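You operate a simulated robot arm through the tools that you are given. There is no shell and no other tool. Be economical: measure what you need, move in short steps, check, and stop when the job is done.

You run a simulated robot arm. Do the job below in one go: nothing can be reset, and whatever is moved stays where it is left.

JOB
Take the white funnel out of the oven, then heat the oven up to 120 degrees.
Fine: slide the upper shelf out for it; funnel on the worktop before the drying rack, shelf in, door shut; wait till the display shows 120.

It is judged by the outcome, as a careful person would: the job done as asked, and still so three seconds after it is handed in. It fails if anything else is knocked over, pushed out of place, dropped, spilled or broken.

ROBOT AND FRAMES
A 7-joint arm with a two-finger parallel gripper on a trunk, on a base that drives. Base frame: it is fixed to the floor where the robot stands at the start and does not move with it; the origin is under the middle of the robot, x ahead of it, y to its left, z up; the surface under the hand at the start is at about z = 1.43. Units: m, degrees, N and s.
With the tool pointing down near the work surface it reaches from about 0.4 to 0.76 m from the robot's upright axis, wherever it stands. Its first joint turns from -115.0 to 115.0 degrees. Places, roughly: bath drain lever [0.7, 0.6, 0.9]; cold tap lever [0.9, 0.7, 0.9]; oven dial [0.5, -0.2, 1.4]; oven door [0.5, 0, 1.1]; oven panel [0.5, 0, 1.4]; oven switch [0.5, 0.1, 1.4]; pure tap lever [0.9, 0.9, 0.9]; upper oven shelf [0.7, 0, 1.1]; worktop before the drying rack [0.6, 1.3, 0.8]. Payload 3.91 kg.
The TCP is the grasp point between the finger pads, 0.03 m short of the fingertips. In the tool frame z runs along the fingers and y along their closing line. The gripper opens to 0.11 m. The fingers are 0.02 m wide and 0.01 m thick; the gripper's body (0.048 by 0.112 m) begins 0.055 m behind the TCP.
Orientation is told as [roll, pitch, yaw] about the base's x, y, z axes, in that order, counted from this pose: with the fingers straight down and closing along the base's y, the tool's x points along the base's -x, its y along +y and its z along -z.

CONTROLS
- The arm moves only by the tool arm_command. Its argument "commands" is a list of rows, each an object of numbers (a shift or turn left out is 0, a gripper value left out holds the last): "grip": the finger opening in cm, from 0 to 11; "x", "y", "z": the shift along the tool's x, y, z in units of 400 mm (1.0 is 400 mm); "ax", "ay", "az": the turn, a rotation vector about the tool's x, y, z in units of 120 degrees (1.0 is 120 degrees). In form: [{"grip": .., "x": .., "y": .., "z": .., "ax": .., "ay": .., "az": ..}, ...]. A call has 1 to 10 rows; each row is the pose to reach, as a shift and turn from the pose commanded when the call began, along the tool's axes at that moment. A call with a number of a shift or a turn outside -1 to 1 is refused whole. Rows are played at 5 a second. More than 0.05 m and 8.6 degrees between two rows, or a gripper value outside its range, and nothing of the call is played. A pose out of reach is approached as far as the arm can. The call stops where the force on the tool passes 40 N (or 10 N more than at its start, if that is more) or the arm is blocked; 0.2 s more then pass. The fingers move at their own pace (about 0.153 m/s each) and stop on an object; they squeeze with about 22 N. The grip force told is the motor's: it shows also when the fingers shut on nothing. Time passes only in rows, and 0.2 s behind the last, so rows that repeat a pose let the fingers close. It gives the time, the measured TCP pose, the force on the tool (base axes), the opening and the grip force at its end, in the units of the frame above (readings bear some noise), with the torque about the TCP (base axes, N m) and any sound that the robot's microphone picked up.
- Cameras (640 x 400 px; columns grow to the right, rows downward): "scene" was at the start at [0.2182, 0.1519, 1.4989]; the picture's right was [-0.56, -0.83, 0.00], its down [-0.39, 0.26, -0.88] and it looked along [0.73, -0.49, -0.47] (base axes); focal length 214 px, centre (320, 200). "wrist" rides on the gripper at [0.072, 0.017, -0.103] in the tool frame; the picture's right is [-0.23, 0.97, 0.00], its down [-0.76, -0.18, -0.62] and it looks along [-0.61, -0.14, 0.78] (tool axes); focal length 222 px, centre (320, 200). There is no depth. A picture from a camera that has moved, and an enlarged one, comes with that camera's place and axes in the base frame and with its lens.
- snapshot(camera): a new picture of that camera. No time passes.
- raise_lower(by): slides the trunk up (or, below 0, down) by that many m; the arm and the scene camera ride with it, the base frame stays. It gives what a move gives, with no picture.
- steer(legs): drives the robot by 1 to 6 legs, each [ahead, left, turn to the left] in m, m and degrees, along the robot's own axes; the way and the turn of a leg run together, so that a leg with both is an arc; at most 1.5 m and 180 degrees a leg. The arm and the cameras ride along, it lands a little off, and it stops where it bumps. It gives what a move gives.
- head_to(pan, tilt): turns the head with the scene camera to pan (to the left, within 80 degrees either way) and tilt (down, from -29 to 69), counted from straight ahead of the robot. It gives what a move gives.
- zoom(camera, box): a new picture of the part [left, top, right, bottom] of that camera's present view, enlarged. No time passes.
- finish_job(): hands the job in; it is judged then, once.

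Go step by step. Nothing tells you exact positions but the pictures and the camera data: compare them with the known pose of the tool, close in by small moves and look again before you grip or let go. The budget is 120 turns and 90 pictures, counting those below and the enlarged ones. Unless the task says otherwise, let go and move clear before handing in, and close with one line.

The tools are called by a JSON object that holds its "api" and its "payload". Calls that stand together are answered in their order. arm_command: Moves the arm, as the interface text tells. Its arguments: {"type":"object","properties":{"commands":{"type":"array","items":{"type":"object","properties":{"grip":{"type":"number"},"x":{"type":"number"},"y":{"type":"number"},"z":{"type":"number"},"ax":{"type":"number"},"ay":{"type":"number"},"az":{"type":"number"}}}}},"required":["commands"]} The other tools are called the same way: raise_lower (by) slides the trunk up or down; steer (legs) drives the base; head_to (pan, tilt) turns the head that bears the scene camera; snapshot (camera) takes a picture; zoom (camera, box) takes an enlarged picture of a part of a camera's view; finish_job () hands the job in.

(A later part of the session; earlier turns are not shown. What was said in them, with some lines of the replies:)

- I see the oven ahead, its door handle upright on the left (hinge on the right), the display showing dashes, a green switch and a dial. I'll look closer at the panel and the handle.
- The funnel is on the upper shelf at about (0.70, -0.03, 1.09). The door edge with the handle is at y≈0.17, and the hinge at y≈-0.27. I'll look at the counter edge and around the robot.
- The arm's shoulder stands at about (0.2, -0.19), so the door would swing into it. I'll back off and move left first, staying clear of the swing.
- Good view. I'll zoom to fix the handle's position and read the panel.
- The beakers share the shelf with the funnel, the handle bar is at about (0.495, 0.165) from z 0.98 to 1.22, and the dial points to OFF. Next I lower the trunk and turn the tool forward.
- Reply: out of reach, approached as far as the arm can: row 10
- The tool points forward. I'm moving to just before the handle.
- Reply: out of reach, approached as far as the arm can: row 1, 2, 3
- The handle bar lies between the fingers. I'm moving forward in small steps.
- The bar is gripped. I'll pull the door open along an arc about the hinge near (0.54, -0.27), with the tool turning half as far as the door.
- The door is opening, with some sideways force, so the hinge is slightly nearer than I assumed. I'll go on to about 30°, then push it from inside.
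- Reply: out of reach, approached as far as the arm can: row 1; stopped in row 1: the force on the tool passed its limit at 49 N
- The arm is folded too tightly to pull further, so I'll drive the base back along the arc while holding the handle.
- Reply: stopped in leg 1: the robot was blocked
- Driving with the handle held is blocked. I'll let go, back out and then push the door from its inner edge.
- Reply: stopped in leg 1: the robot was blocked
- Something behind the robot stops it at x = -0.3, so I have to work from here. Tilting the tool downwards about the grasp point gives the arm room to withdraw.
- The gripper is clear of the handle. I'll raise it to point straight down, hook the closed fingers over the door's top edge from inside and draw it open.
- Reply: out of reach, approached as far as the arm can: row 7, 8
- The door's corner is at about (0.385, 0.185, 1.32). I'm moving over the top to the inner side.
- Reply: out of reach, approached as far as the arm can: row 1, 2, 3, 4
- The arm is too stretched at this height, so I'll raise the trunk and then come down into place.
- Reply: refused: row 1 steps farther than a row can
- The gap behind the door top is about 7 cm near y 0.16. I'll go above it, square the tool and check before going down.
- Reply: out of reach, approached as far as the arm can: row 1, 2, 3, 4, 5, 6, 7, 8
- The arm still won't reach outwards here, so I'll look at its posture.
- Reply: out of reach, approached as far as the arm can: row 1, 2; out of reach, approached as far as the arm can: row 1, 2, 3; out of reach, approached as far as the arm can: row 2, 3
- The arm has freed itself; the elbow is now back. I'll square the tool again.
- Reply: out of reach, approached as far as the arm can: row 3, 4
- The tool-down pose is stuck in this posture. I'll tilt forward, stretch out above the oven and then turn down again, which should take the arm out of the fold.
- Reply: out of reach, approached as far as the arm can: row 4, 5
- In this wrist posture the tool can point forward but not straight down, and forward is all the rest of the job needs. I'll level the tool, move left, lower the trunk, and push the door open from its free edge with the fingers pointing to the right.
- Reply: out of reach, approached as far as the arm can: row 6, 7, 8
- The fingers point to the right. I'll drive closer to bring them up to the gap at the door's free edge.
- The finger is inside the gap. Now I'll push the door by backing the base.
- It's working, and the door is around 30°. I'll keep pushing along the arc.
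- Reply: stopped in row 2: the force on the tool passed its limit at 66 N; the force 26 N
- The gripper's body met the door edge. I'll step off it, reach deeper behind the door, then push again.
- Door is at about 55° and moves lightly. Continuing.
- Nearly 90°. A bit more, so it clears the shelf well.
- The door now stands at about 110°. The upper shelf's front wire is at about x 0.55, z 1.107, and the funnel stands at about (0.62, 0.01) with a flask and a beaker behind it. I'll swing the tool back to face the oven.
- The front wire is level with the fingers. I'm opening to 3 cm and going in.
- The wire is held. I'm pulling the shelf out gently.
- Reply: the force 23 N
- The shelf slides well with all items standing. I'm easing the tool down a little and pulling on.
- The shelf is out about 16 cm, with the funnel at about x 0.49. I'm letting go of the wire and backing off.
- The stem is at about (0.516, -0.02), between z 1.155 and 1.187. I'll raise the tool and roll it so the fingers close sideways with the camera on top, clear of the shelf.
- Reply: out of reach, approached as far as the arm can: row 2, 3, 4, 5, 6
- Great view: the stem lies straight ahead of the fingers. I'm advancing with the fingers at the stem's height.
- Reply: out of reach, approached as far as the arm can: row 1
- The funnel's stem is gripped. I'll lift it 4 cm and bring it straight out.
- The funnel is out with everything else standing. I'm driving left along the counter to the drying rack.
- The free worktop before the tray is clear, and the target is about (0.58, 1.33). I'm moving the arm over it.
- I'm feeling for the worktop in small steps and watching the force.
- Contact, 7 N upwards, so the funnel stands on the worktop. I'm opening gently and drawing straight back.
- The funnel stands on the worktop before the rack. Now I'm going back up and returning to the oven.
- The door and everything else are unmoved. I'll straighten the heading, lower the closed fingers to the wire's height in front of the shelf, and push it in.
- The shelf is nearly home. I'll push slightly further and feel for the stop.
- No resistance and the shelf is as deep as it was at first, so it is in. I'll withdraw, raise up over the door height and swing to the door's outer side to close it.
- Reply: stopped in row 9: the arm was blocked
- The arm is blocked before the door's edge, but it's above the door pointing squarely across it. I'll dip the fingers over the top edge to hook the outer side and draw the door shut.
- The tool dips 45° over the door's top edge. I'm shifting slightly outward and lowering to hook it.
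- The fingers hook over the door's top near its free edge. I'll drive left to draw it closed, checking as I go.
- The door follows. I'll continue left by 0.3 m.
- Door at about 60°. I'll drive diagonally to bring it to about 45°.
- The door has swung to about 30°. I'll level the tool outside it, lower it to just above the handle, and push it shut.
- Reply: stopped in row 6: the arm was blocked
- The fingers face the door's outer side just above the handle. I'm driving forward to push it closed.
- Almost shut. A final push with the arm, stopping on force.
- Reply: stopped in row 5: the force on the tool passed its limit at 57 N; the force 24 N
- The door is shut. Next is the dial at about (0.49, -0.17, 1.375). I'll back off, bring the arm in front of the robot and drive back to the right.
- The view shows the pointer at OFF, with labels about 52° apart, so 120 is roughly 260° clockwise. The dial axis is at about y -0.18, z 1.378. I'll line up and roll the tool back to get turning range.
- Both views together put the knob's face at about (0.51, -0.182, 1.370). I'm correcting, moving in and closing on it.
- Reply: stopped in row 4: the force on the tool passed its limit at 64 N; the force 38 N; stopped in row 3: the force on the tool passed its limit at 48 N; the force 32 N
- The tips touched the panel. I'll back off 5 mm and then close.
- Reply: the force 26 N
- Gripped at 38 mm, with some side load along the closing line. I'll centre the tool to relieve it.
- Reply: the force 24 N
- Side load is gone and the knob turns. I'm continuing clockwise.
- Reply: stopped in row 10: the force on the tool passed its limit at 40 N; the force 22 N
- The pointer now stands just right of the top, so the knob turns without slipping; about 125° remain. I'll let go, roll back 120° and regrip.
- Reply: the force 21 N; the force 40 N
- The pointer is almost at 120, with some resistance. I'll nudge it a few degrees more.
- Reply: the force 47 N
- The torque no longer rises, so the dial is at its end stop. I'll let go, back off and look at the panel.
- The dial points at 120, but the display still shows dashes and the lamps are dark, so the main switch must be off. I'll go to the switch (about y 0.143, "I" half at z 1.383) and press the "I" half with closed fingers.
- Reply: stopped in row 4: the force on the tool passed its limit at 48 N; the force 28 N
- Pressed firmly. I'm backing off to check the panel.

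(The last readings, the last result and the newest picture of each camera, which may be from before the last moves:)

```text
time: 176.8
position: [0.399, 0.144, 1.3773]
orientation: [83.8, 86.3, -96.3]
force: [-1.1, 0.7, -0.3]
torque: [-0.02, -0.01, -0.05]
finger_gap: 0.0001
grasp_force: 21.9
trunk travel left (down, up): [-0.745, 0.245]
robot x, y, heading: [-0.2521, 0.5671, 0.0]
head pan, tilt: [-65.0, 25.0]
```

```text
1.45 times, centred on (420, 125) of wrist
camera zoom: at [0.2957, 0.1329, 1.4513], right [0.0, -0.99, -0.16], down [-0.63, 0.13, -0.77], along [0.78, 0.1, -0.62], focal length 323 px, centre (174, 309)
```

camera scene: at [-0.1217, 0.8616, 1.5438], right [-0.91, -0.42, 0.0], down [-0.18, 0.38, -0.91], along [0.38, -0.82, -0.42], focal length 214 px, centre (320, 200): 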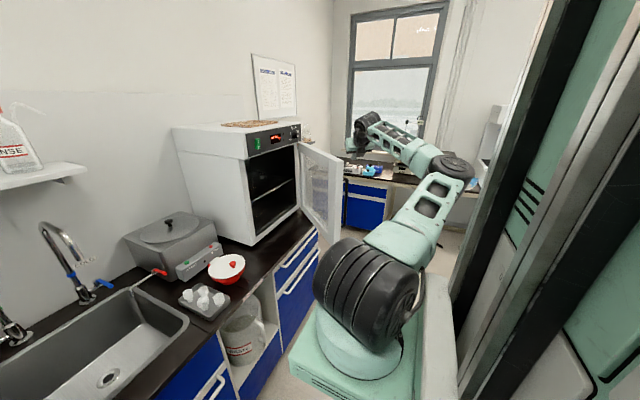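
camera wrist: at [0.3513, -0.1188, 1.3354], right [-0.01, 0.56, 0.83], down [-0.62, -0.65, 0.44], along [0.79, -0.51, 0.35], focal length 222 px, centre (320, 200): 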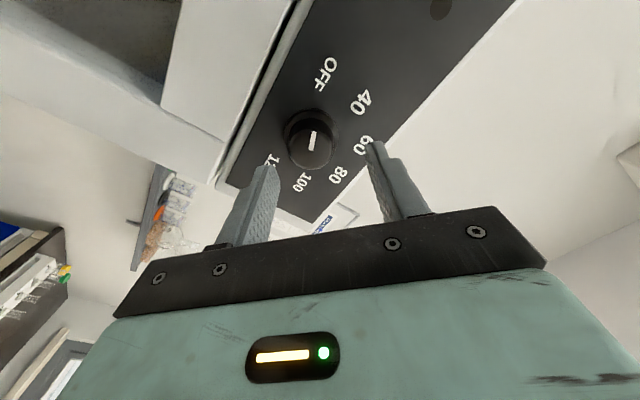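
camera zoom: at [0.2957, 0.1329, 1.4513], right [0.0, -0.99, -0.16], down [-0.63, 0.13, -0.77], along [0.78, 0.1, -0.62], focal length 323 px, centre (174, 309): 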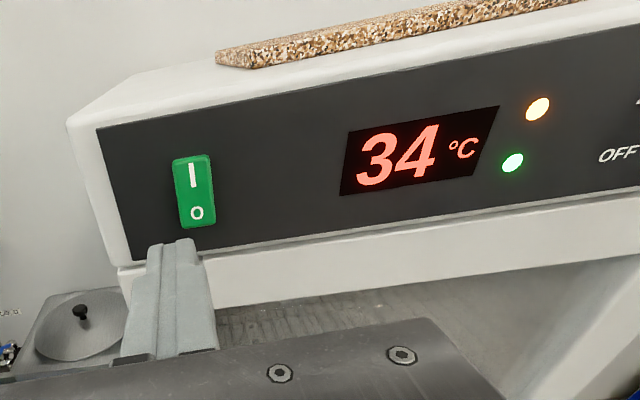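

The oven is on and heating: 34 °C, both lamps lit. I'll wait with idle rows and listen for any signal.

{"api": "arm_command", "payload": {"commands": [{"z": 0}, {"z": 0}, {"z": 0}, {"z": 0}, {"z": 0}, {"z": 0}, {"z": 0}, {"z": 0}, {"z": 0}, {"z": 0}]}}

{"api": "arm_command", "payload": {"commands": [{"z": 0}, {"z": 0}, {"z": 0}, {"z": 0}, {"z": 0}, {"z": 0}, {"z": 0}, {"z": 0}, {"z": 0}, {"z": 0}]}}

{"api": "arm_command", "payload": {"commands": [{"z": 0}, {"z": 0}, {"z": 0}, {"z": 0}, {"z": 0}, {"z": 0}, {"z": 0}, {"z": 0}, {"z": 0}, {"z": 0}]}}

{"api": "arm_command", "payload": {"commands": [{"z": 0}, {"z": 0}, {"z": 0}, {"z": 0}, {"z": 0}, {"z": 0}, {"z": 0}, {"z": 0}, {"z": 0}, {"z": 0}]}}

{"api": "arm_command", "payload": {"commands": [{"z": 0}, {"z": 0}, {"z": 0}, {"z": 0}, {"z": 0}, {"z": 0}, {"z": 0}, {"z": 0}, {"z": 0}, {"z": 0}]}}

{"api": "arm_command", "payload": {"commands": [{"z": 0}, {"z": 0}, {"z": 0}, {"z": 0}, {"z": 0}, {"z": 0}, {"z": 0}, {"z": 0}, {"z": 0}, {"z": 0}]}}

{"api": "arm_command", "payload": {"commands": [{"z": 0}, {"z": 0}, {"z": 0}, {"z": 0}, {"z": 0}, {"z": 0}, {"z": 0}, {"z": 0}, {"z": 0}, {"z": 0}]}}

{"api": "arm_command", "payload": {"commands": [{"z": 0}, {"z": 0}, {"z": 0}, {"z": 0}, {"z": 0}, {"z": 0}, {"z": 0}, {"z": 0}, {"z": 0}, {"z": 0}]}}

```text
time: 179.0
position: [0.3978, 0.1438, 1.3785]
orientation: [83.6, 86.4, -96.4]
force: [-1.1, 0.3, -0.7]
torque: [0.02, 0.03, 0.03]
finger_gap: 0.0
grasp_force: 22.3
trunk travel left (down, up): [-0.745, 0.245]
robot x, y, heading: [-0.2511, 0.568, 0.0]
head pan, tilt: [-65.0, 25.0]
```

```text
time: 181.2
position: [0.3983, 0.1432, 1.3787]
orientation: [83.7, 86.3, -96.3]
force: [-0.3, -0.8, -0.3]
torque: [0.0, -0.01, -0.02]
finger_gap: 0.0
grasp_force: 21.9
trunk travel left (down, up): [-0.745, 0.245]
robot x, y, heading: [-0.2531, 0.5646, 0.2]
head pan, tilt: [-65.0, 25.0]
```

```text
time: 183.4
position: [0.3976, 0.1432, 1.3777]
orientation: [83.7, 86.3, -96.4]
force: [0.1, 0.5, -0.7]
torque: [0.02, 0.0, 0.0]
finger_gap: 0.0
grasp_force: 21.7
trunk travel left (down, up): [-0.745, 0.245]
robot x, y, heading: [-0.2484, 0.5629, 0.6]
head pan, tilt: [-65.0, 25.0]
```

```text
time: 185.6
position: [0.3978, 0.144, 1.3794]
orientation: [83.7, 86.3, -96.3]
force: [-0.4, 0.3, -0.3]
torque: [0.0, -0.02, 0.0]
finger_gap: 0.0
grasp_force: 21.7
trunk travel left (down, up): [-0.745, 0.245]
robot x, y, heading: [-0.2504, 0.5663, 0.3]
head pan, tilt: [-65.0, 25.0]
```

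```text
time: 187.8
position: [0.3989, 0.1445, 1.3788]
orientation: [83.6, 86.3, -96.4]
force: [0.1, -0.5, 0.4]
torque: [0.0, 0.01, -0.02]
finger_gap: 0.0
grasp_force: 21.7
trunk travel left (down, up): [-0.745, 0.245]
robot x, y, heading: [-0.247, 0.5651, 0.3]
head pan, tilt: [-65.0, 25.0]
```

```text
time: 190.0
position: [0.3987, 0.1442, 1.3782]
orientation: [83.7, 86.3, -96.4]
force: [-0.2, 0.2, -0.8]
torque: [-0.01, -0.02, 0.01]
finger_gap: 0.0
grasp_force: 21.4
trunk travel left (down, up): [-0.745, 0.245]
robot x, y, heading: [-0.2481, 0.5689, 0.2]
head pan, tilt: [-65.0, 25.0]
```

```text
time: 192.2
position: [0.3979, 0.1433, 1.378]
orientation: [83.7, 86.3, -96.4]
force: [0.6, -0.7, 0.5]
torque: [-0.01, -0.03, 0.01]
finger_gap: 0.0002
grasp_force: 22.4
trunk travel left (down, up): [-0.745, 0.245]
robot x, y, heading: [-0.2498, 0.5652, 0.7]
head pan, tilt: [-65.0, 25.0]
```

```text
time: 194.4
position: [0.3976, 0.1429, 1.3781]
orientation: [83.7, 86.4, -96.3]
force: [0.1, 0.0, 1.3]
torque: [-0.01, 0.01, 0.03]
finger_gap: 0.0002
grasp_force: 22.1
trunk travel left (down, up): [-0.745, 0.245]
robot x, y, heading: [-0.2456, 0.5676, 0.1]
head pan, tilt: [-65.0, 25.0]
```

No signal yet, so I'll keep waiting.

{"api": "arm_command", "payload": {"commands": [{"z": 0}, {"z": 0}, {"z": 0}, {"z": 0}, {"z": 0}, {"z": 0}, {"z": 0}, {"z": 0}, {"z": 0}, {"z": 0}]}}

{"api": "arm_command", "payload": {"commands": [{"z": 0}, {"z": 0}, {"z": 0}, {"z": 0}, {"z": 0}, {"z": 0}, {"z": 0}, {"z": 0}, {"z": 0}, {"z": 0}]}}

{"api": "arm_command", "payload": {"commands": [{"z": 0}, {"z": 0}, {"z": 0}, {"z": 0}, {"z": 0}, {"z": 0}, {"z": 0}, {"z": 0}, {"z": 0}, {"z": 0}]}}

{"api": "arm_command", "payload": {"commands": [{"z": 0}, {"z": 0}, {"z": 0}, {"z": 0}, {"z": 0}, {"z": 0}, {"z": 0}, {"z": 0}, {"z": 0}, {"z": 0}]}}

{"api": "arm_command", "payload": {"commands": [{"z": 0}, {"z": 0}, {"z": 0}, {"z": 0}, {"z": 0}, {"z": 0}, {"z": 0}, {"z": 0}, {"z": 0}, {"z": 0}]}}

{"api": "arm_command", "payload": {"commands": [{"z": 0}, {"z": 0}, {"z": 0}, {"z": 0}, {"z": 0}, {"z": 0}, {"z": 0}, {"z": 0}, {"z": 0}, {"z": 0}]}}

{"api": "arm_command", "payload": {"commands": [{"z": 0}, {"z": 0}, {"z": 0}, {"z": 0}, {"z": 0}, {"z": 0}, {"z": 0}, {"z": 0}, {"z": 0}, {"z": 0}]}}

{"api": "arm_command", "payload": {"commands": [{"z": 0}, {"z": 0}, {"z": 0}, {"z": 0}, {"z": 0}, {"z": 0}, {"z": 0}, {"z": 0}, {"z": 0}, {"z": 0}]}}

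{"api": "arm_command", "payload": {"commands": [{"z": 0}, {"z": 0}, {"z": 0}, {"z": 0}, {"z": 0}, {"z": 0}, {"z": 0}, {"z": 0}, {"z": 0}, {"z": 0}]}}

{"api": "arm_command", "payload": {"commands": [{"z": 0}, {"z": 0}, {"z": 0}, {"z": 0}, {"z": 0}, {"z": 0}, {"z": 0}, {"z": 0}, {"z": 0}, {"z": 0}]}}

{"api": "arm_command", "payload": {"commands": [{"z": 0}, {"z": 0}, {"z": 0}, {"z": 0}, {"z": 0}, {"z": 0}, {"z": 0}, {"z": 0}, {"z": 0}, {"z": 0}]}}

{"api": "arm_command", "payload": {"commands": [{"z": 0}, {"z": 0}, {"z": 0}, {"z": 0}, {"z": 0}, {"z": 0}, {"z": 0}, {"z": 0}, {"z": 0}, {"z": 0}]}}

{"api": "arm_command", "payload": {"commands": [{"z": 0}, {"z": 0}, {"z": 0}, {"z": 0}, {"z": 0}, {"z": 0}, {"z": 0}, {"z": 0}, {"z": 0}, {"z": 0}]}}

{"api": "arm_command", "payload": {"commands": [{"z": 0}, {"z": 0}, {"z": 0}, {"z": 0}, {"z": 0}, {"z": 0}, {"z": 0}, {"z": 0}, {"z": 0}, {"z": 0}]}}

{"api": "arm_command", "payload": {"commands": [{"z": 0}, {"z": 0}, {"z": 0}, {"z": 0}, {"z": 0}, {"z": 0}, {"z": 0}, {"z": 0}, {"z": 0}, {"z": 0}]}}

{"api": "arm_command", "payload": {"commands": [{"z": 0}, {"z": 0}, {"z": 0}, {"z": 0}, {"z": 0}, {"z": 0}, {"z": 0}, {"z": 0}, {"z": 0}, {"z": 0}]}}

```text
time: 196.6
position: [0.3993, 0.1442, 1.378]
orientation: [83.7, 86.4, -96.4]
force: [-0.4, -0.7, -0.2]
torque: [-0.02, 0.01, 0.03]
finger_gap: 0.0
grasp_force: 21.5
trunk travel left (down, up): [-0.745, 0.245]
robot x, y, heading: [-0.2497, 0.5619, 0.2]
head pan, tilt: [-65.0, 25.0]
```

```text
time: 198.8
position: [0.3993, 0.1431, 1.3785]
orientation: [83.6, 86.3, -96.5]
force: [0.0, 0.9, -0.7]
torque: [0.0, -0.02, 0.0]
finger_gap: 0.0
grasp_force: 21.9
trunk travel left (down, up): [-0.745, 0.245]
robot x, y, heading: [-0.2526, 0.5675, 0.1]
head pan, tilt: [-65.0, 25.0]
```

```text
time: 201.0
position: [0.399, 0.1436, 1.3775]
orientation: [83.6, 86.3, -96.6]
force: [0.9, 0.4, 0.5]
torque: [0.01, 0.01, -0.01]
finger_gap: 0.0002
grasp_force: 22.3
trunk travel left (down, up): [-0.745, 0.245]
robot x, y, heading: [-0.249, 0.5635, 0.1]
head pan, tilt: [-65.0, 25.0]
```

```text
time: 203.2
position: [0.3991, 0.1433, 1.3791]
orientation: [83.6, 86.4, -96.4]
force: [-0.6, 0.2, 0.0]
torque: [0.0, 0.01, 0.01]
finger_gap: 0.0
grasp_force: 22.2
trunk travel left (down, up): [-0.745, 0.245]
robot x, y, heading: [-0.2489, 0.5666, 0.1]
head pan, tilt: [-65.0, 25.0]
```

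```text
time: 205.4
position: [0.398, 0.1442, 1.3761]
orientation: [83.7, 86.3, -96.4]
force: [0.4, 0.1, -0.6]
torque: [0.0, 0.01, 0.0]
finger_gap: 0.0
grasp_force: 21.9
trunk travel left (down, up): [-0.745, 0.245]
robot x, y, heading: [-0.251, 0.5666, 0.2]
head pan, tilt: [-65.0, 25.0]
```

```text
time: 207.6
position: [0.3986, 0.1439, 1.3772]
orientation: [83.7, 86.2, -96.4]
force: [-0.5, -0.4, -0.2]
torque: [0.01, 0.0, -0.01]
finger_gap: 0.0
grasp_force: 22.1
trunk travel left (down, up): [-0.745, 0.245]
robot x, y, heading: [-0.252, 0.5676, 0.2]
head pan, tilt: [-65.0, 25.0]
```

```text
time: 209.8
position: [0.3987, 0.1436, 1.3785]
orientation: [83.7, 86.4, -96.5]
force: [0.3, -0.5, 0.5]
torque: [-0.05, -0.02, -0.01]
finger_gap: 0.0001
grasp_force: 22.1
trunk travel left (down, up): [-0.745, 0.245]
robot x, y, heading: [-0.2467, 0.567, -0.1]
head pan, tilt: [-65.0, 25.0]
```

```text
time: 212.0
position: [0.3981, 0.1437, 1.377]
orientation: [83.7, 86.4, -96.4]
force: [0.1, 0.7, 1.0]
torque: [0.01, -0.02, 0.04]
finger_gap: 0.0
grasp_force: 22.3
trunk travel left (down, up): [-0.745, 0.245]
robot x, y, heading: [-0.2477, 0.5672, 0.4]
head pan, tilt: [-65.0, 25.0]
```

```text
time: 214.2
position: [0.3989, 0.1442, 1.3778]
orientation: [83.6, 86.2, -96.3]
force: [0.0, 0.9, -0.8]
torque: [-0.01, -0.01, 0.02]
finger_gap: 0.0
grasp_force: 22.1
trunk travel left (down, up): [-0.745, 0.245]
robot x, y, heading: [-0.2517, 0.5628, 0.1]
head pan, tilt: [-65.0, 25.0]
```

```text
time: 216.4
position: [0.3979, 0.1434, 1.3776]
orientation: [83.7, 86.2, -96.3]
force: [0.2, 0.6, -0.2]
torque: [-0.01, 0.01, -0.01]
finger_gap: 0.0
grasp_force: 21.7
trunk travel left (down, up): [-0.745, 0.245]
robot x, y, heading: [-0.2494, 0.5674, 0.1]
head pan, tilt: [-65.0, 25.0]
```

```text
time: 218.6
position: [0.3988, 0.1441, 1.3781]
orientation: [83.7, 86.3, -96.4]
force: [0.7, 0.4, 0.3]
torque: [-0.04, 0.02, 0.0]
finger_gap: 0.0001
grasp_force: 22.2
trunk travel left (down, up): [-0.745, 0.245]
robot x, y, heading: [-0.2504, 0.5675, 0.0]
head pan, tilt: [-65.0, 25.0]
```

```text
time: 220.8
position: [0.3986, 0.1437, 1.3782]
orientation: [83.6, 86.4, -96.3]
force: [-0.3, 0.1, -0.2]
torque: [0.03, 0.0, 0.02]
finger_gap: 0.0
grasp_force: 22.2
trunk travel left (down, up): [-0.745, 0.245]
robot x, y, heading: [-0.2489, 0.5668, 0.5]
head pan, tilt: [-65.0, 25.0]
```

```text
time: 223.0
position: [0.3979, 0.1435, 1.3777]
orientation: [83.8, 86.3, -96.4]
force: [0.2, -1.2, 0.4]
torque: [0.01, -0.03, -0.02]
finger_gap: 0.0002
grasp_force: 21.8
trunk travel left (down, up): [-0.745, 0.245]
robot x, y, heading: [-0.2483, 0.5668, 0.2]
head pan, tilt: [-65.0, 25.0]
```

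```text
time: 225.2
position: [0.3979, 0.1438, 1.3777]
orientation: [83.7, 86.3, -96.4]
force: [-0.1, 0.9, -0.6]
torque: [-0.01, -0.03, 0.04]
finger_gap: 0.0
grasp_force: 21.9
trunk travel left (down, up): [-0.745, 0.245]
robot x, y, heading: [-0.248, 0.5685, 0.5]
head pan, tilt: [-65.0, 25.0]
```

```text
time: 227.4
position: [0.3986, 0.145, 1.3784]
orientation: [83.7, 86.2, -96.4]
force: [1.5, -0.4, 0.3]
torque: [0.0, 0.01, 0.03]
finger_gap: 0.0
grasp_force: 22.0
trunk travel left (down, up): [-0.745, 0.245]
robot x, y, heading: [-0.2535, 0.5639, 0.3]
head pan, tilt: [-65.0, 25.0]
```

```text
time: 229.6
position: [0.3989, 0.1436, 1.3787]
orientation: [83.7, 86.3, -96.4]
force: [0.0, -0.4, -0.3]
torque: [0.0, -0.04, 0.03]
finger_gap: 0.0002
grasp_force: 22.2
trunk travel left (down, up): [-0.745, 0.245]
robot x, y, heading: [-0.2492, 0.568, 0.2]
head pan, tilt: [-65.0, 25.0]
```

Still heating, presumably. I'll shift a little right so the last picture shows the display and dial together, and wait on.

{"api": "arm_command", "payload": {"commands": [{"y": 0.06}, {"y": 0.12}, {"y": 0.18}, {"y": 0.25}, {"y": 0.25}, {"y": 0.25}, {"y": 0.25}, {"y": 0.25}, {"y": 0.25}, {"y": 0.25}]}}

{"api": "arm_command", "payload": {"commands": [{"z": 0}, {"z": 0}, {"z": 0}, {"z": 0}, {"z": 0}, {"z": 0}, {"z": 0}, {"z": 0}, {"z": 0}, {"z": 0}]}}

{"api": "arm_command", "payload": {"commands": [{"z": 0}, {"z": 0}, {"z": 0}, {"z": 0}, {"z": 0}, {"z": 0}, {"z": 0}, {"z": 0}, {"z": 0}, {"z": 0}]}}

{"api": "arm_command", "payload": {"commands": [{"z": 0}, {"z": 0}, {"z": 0}, {"z": 0}, {"z": 0}, {"z": 0}, {"z": 0}, {"z": 0}, {"z": 0}, {"z": 0}]}}

{"api": "arm_command", "payload": {"commands": [{"z": 0}, {"z": 0}, {"z": 0}, {"z": 0}, {"z": 0}, {"z": 0}, {"z": 0}, {"z": 0}, {"z": 0}, {"z": 0}]}}

{"api": "arm_command", "payload": {"commands": [{"z": 0}, {"z": 0}, {"z": 0}, {"z": 0}, {"z": 0}, {"z": 0}, {"z": 0}, {"z": 0}, {"z": 0}, {"z": 0}]}}

{"api": "arm_command", "payload": {"commands": [{"z": 0}, {"z": 0}, {"z": 0}, {"z": 0}, {"z": 0}, {"z": 0}, {"z": 0}, {"z": 0}, {"z": 0}, {"z": 0}]}}

{"api": "arm_command", "payload": {"commands": [{"z": 0}, {"z": 0}, {"z": 0}, {"z": 0}, {"z": 0}, {"z": 0}, {"z": 0}, {"z": 0}, {"z": 0}, {"z": 0}]}}

{"api": "arm_command", "payload": {"commands": [{"z": 0}, {"z": 0}, {"z": 0}, {"z": 0}, {"z": 0}, {"z": 0}, {"z": 0}, {"z": 0}, {"z": 0}, {"z": 0}]}}

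{"api": "arm_command", "payload": {"commands": [{"z": 0}, {"z": 0}, {"z": 0}, {"z": 0}, {"z": 0}, {"z": 0}, {"z": 0}, {"z": 0}, {"z": 0}, {"z": 0}]}}

{"api": "arm_command", "payload": {"commands": [{"z": 0}, {"z": 0}, {"z": 0}, {"z": 0}, {"z": 0}, {"z": 0}, {"z": 0}, {"z": 0}, {"z": 0}, {"z": 0}]}}

{"api": "arm_command", "payload": {"commands": [{"z": 0}, {"z": 0}, {"z": 0}, {"z": 0}, {"z": 0}, {"z": 0}, {"z": 0}, {"z": 0}, {"z": 0}, {"z": 0}]}}

{"api": "arm_command", "payload": {"commands": [{"z": 0}, {"z": 0}, {"z": 0}, {"z": 0}, {"z": 0}, {"z": 0}, {"z": 0}, {"z": 0}, {"z": 0}, {"z": 0}]}}

{"api": "arm_command", "payload": {"commands": [{"z": 0}, {"z": 0}, {"z": 0}, {"z": 0}, {"z": 0}, {"z": 0}, {"z": 0}, {"z": 0}, {"z": 0}, {"z": 0}]}}

{"api": "arm_command", "payload": {"commands": [{"z": 0}, {"z": 0}, {"z": 0}, {"z": 0}, {"z": 0}, {"z": 0}, {"z": 0}, {"z": 0}, {"z": 0}, {"z": 0}]}}

{"api": "arm_command", "payload": {"commands": [{"z": 0}, {"z": 0}, {"z": 0}, {"z": 0}, {"z": 0}, {"z": 0}, {"z": 0}, {"z": 0}, {"z": 0}, {"z": 0}]}}

{"api": "arm_command", "payload": {"commands": [{"z": 0}, {"z": 0}, {"z": 0}, {"z": 0}, {"z": 0}, {"z": 0}, {"z": 0}, {"z": 0}, {"z": 0}, {"z": 0}]}}

{"api": "arm_command", "payload": {"commands": [{"z": 0}, {"z": 0}, {"z": 0}, {"z": 0}, {"z": 0}, {"z": 0}, {"z": 0}, {"z": 0}, {"z": 0}, {"z": 0}]}}

{"api": "arm_command", "payload": {"commands": [{"z": 0}, {"z": 0}, {"z": 0}, {"z": 0}, {"z": 0}, {"z": 0}, {"z": 0}, {"z": 0}, {"z": 0}, {"z": 0}]}}

{"api": "arm_command", "payload": {"commands": [{"z": 0}, {"z": 0}, {"z": 0}, {"z": 0}, {"z": 0}, {"z": 0}, {"z": 0}, {"z": 0}, {"z": 0}, {"z": 0}]}}

```text
time: 231.8
position: [0.3978, 0.0446, 1.3838]
orientation: [83.7, 86.3, -96.3]
force: [-0.3, 0.1, -0.2]
torque: [0.01, 0.0, -0.01]
finger_gap: 0.0001
grasp_force: 22.1
trunk travel left (down, up): [-0.745, 0.245]
robot x, y, heading: [-0.2493, 0.5669, 0.5]
head pan, tilt: [-65.0, 25.0]
```

```text
time: 234.0
position: [0.3977, 0.0437, 1.3826]
orientation: [83.7, 86.3, -96.5]
force: [-0.4, -0.7, 0.0]
torque: [0.0, 0.01, -0.03]
finger_gap: 0.0002
grasp_force: 22.4
trunk travel left (down, up): [-0.745, 0.245]
robot x, y, heading: [-0.251, 0.569, 0.2]
head pan, tilt: [-65.0, 25.0]
```

```text
time: 236.2
position: [0.3983, 0.0438, 1.3834]
orientation: [83.7, 86.3, -96.3]
force: [-0.1, 0.3, -0.1]
torque: [0.01, -0.04, -0.01]
finger_gap: 0.0
grasp_force: 21.8
trunk travel left (down, up): [-0.745, 0.245]
robot x, y, heading: [-0.2525, 0.5652, 0.4]
head pan, tilt: [-65.0, 25.0]
```

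```text
time: 238.4
position: [0.3976, 0.0445, 1.3833]
orientation: [83.8, 86.2, -96.4]
force: [-0.8, 0.9, -0.1]
torque: [0.05, -0.01, -0.02]
finger_gap: 0.0002
grasp_force: 21.8
trunk travel left (down, up): [-0.745, 0.245]
robot x, y, heading: [-0.2487, 0.5632, 0.3]
head pan, tilt: [-65.0, 25.0]
```

```text
time: 240.6
position: [0.3972, 0.0438, 1.3828]
orientation: [83.6, 86.3, -96.4]
force: [0.9, 0.7, 0.1]
torque: [0.0, -0.01, -0.01]
finger_gap: 0.0
grasp_force: 22.0
trunk travel left (down, up): [-0.745, 0.245]
robot x, y, heading: [-0.248, 0.5657, 0.2]
head pan, tilt: [-65.0, 25.0]
```

```text
time: 242.8
position: [0.3989, 0.0447, 1.3829]
orientation: [83.8, 86.3, -96.3]
force: [-0.1, -0.3, 0.7]
torque: [0.0, -0.03, 0.02]
finger_gap: 0.0
grasp_force: 21.9
trunk travel left (down, up): [-0.745, 0.245]
robot x, y, heading: [-0.2483, 0.5653, 0.3]
head pan, tilt: [-65.0, 25.0]
```

```text
time: 245.0
position: [0.3967, 0.0441, 1.382]
orientation: [83.7, 86.4, -96.4]
force: [-0.3, -0.2, 0.0]
torque: [0.0, -0.01, 0.0]
finger_gap: 0.0001
grasp_force: 21.8
trunk travel left (down, up): [-0.745, 0.245]
robot x, y, heading: [-0.2471, 0.5663, -0.1]
head pan, tilt: [-65.0, 25.0]
```

```text
time: 247.2
position: [0.3973, 0.0434, 1.3831]
orientation: [83.7, 86.4, -96.4]
force: [0.8, -0.2, -1.1]
torque: [0.0, 0.02, 0.0]
finger_gap: 0.0003
grasp_force: 22.7
trunk travel left (down, up): [-0.745, 0.245]
robot x, y, heading: [-0.2506, 0.5651, 0.2]
head pan, tilt: [-65.0, 25.0]
```

```text
time: 249.4
position: [0.3977, 0.0446, 1.3822]
orientation: [83.8, 86.3, -96.5]
force: [0.2, 0.0, -0.1]
torque: [0.01, -0.01, -0.03]
finger_gap: 0.0001
grasp_force: 22.0
trunk travel left (down, up): [-0.745, 0.245]
robot x, y, heading: [-0.2518, 0.5667, 0.4]
head pan, tilt: [-65.0, 25.0]
```

```text
time: 251.6
position: [0.3979, 0.0446, 1.3831]
orientation: [83.6, 86.2, -96.5]
force: [-0.5, 0.6, 0.0]
torque: [-0.01, 0.0, 0.01]
finger_gap: 0.0
grasp_force: 22.0
trunk travel left (down, up): [-0.745, 0.245]
robot x, y, heading: [-0.2492, 0.5651, 0.2]
head pan, tilt: [-65.0, 25.0]
```

```text
time: 253.8
position: [0.3983, 0.0443, 1.3832]
orientation: [83.7, 86.2, -96.3]
force: [-0.7, 0.9, -0.4]
torque: [-0.05, 0.02, 0.01]
finger_gap: 0.0
grasp_force: 21.9
trunk travel left (down, up): [-0.745, 0.245]
robot x, y, heading: [-0.2502, 0.5646, 0.3]
head pan, tilt: [-65.0, 25.0]
```

```text
time: 256.0
position: [0.3979, 0.0445, 1.3828]
orientation: [83.7, 86.3, -96.4]
force: [0.0, 0.3, 0.4]
torque: [0.02, 0.01, -0.01]
finger_gap: 0.0
grasp_force: 21.9
trunk travel left (down, up): [-0.745, 0.245]
robot x, y, heading: [-0.2485, 0.5684, 0.2]
head pan, tilt: [-65.0, 25.0]
```

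```text
time: 258.2
position: [0.3981, 0.0436, 1.3819]
orientation: [83.7, 86.3, -96.4]
force: [0.1, 0.5, 0.1]
torque: [0.02, 0.0, 0.05]
finger_gap: 0.0
grasp_force: 21.4
trunk travel left (down, up): [-0.745, 0.245]
robot x, y, heading: [-0.25, 0.5664, 0.1]
head pan, tilt: [-65.0, 25.0]
```

```text
time: 260.4
position: [0.398, 0.0443, 1.383]
orientation: [83.8, 86.3, -96.4]
force: [-1.0, -0.3, 0.2]
torque: [-0.01, 0.02, 0.0]
finger_gap: 0.0
grasp_force: 21.9
trunk travel left (down, up): [-0.745, 0.245]
robot x, y, heading: [-0.251, 0.566, 0.0]
head pan, tilt: [-65.0, 25.0]
```

```text
time: 262.6
position: [0.3978, 0.0453, 1.3841]
orientation: [83.7, 86.3, -96.4]
force: [0.8, 0.3, 0.6]
torque: [0.01, 0.02, -0.01]
finger_gap: 0.0001
grasp_force: 22.4
trunk travel left (down, up): [-0.745, 0.245]
robot x, y, heading: [-0.2496, 0.563, 0.5]
head pan, tilt: [-65.0, 25.0]
```

```text
time: 264.8
position: [0.3977, 0.0453, 1.3835]
orientation: [83.7, 86.3, -96.4]
force: [0.2, 0.8, -0.2]
torque: [0.03, 0.0, 0.01]
finger_gap: 0.0
grasp_force: 21.4
trunk travel left (down, up): [-0.745, 0.245]
robot x, y, heading: [-0.2475, 0.567, 0.4]
head pan, tilt: [-65.0, 25.0]
```

```text
time: 267.0
position: [0.3983, 0.0444, 1.3829]
orientation: [83.7, 86.3, -96.3]
force: [0.2, -0.2, -0.4]
torque: [-0.02, 0.0, 0.0]
finger_gap: 0.0001
grasp_force: 22.3
trunk travel left (down, up): [-0.745, 0.245]
robot x, y, heading: [-0.2492, 0.5588, 0.0]
head pan, tilt: [-65.0, 25.0]
```

```text
time: 269.2
position: [0.3986, 0.0449, 1.3829]
orientation: [83.7, 86.3, -96.3]
force: [-0.4, -0.8, 0.0]
torque: [0.01, 0.0, 0.0]
finger_gap: 0.0
grasp_force: 21.9
trunk travel left (down, up): [-0.745, 0.245]
robot x, y, heading: [-0.2512, 0.5684, 0.3]
head pan, tilt: [-65.0, 25.0]
```

```text
time: 271.4
position: [0.3971, 0.0438, 1.3824]
orientation: [83.6, 86.3, -96.4]
force: [-1.0, -0.2, -0.3]
torque: [0.01, 0.01, -0.04]
finger_gap: 0.0001
grasp_force: 21.6
trunk travel left (down, up): [-0.745, 0.245]
robot x, y, heading: [-0.2536, 0.5661, 0.4]
head pan, tilt: [-65.0, 25.0]
```

```text
time: 273.6
position: [0.3973, 0.0442, 1.3826]
orientation: [83.7, 86.3, -96.4]
force: [0.2, -0.5, -0.1]
torque: [0.0, 0.0, 0.02]
finger_gap: 0.0002
grasp_force: 22.4
trunk travel left (down, up): [-0.745, 0.245]
robot x, y, heading: [-0.2516, 0.5679, 0.2]
head pan, tilt: [-65.0, 25.0]
```

Nearly 100 s have passed. I'll use the last picture on the display and dial.

{"api": "zoom", "payload": {"camera": "wrist", "box": [140, 0, 560, 250]}}

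```text
1.52 times, centred on (350, 125) of wrist
camera zoom: at [0.2947, 0.0328, 1.4564], right [0.0, -0.99, -0.17], down [-0.63, 0.13, -0.77], along [0.78, 0.1, -0.62], focal length 338 px, centre (274, 314)
```

zoom: 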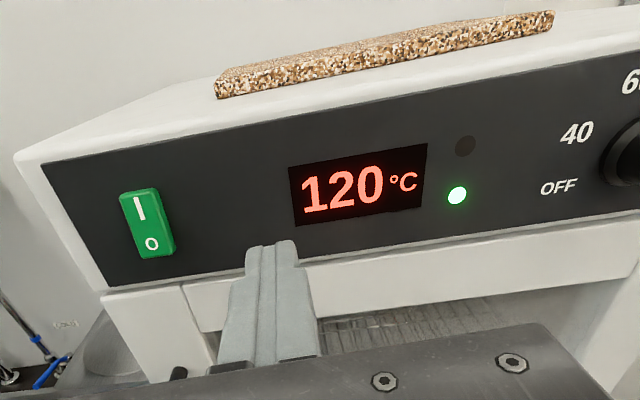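

The display shows 120 °C with the heating lamp off, the door is shut, and the gripper is clear in front of the oven. Handing in.

{"api": "finish_job", "payload": {}}

```text
The job is handed in.
```

The job is done: the white funnel is on the worktop before the drying rack, the upper shelf is back in, the door is shut, and the oven display shows 120 °C.
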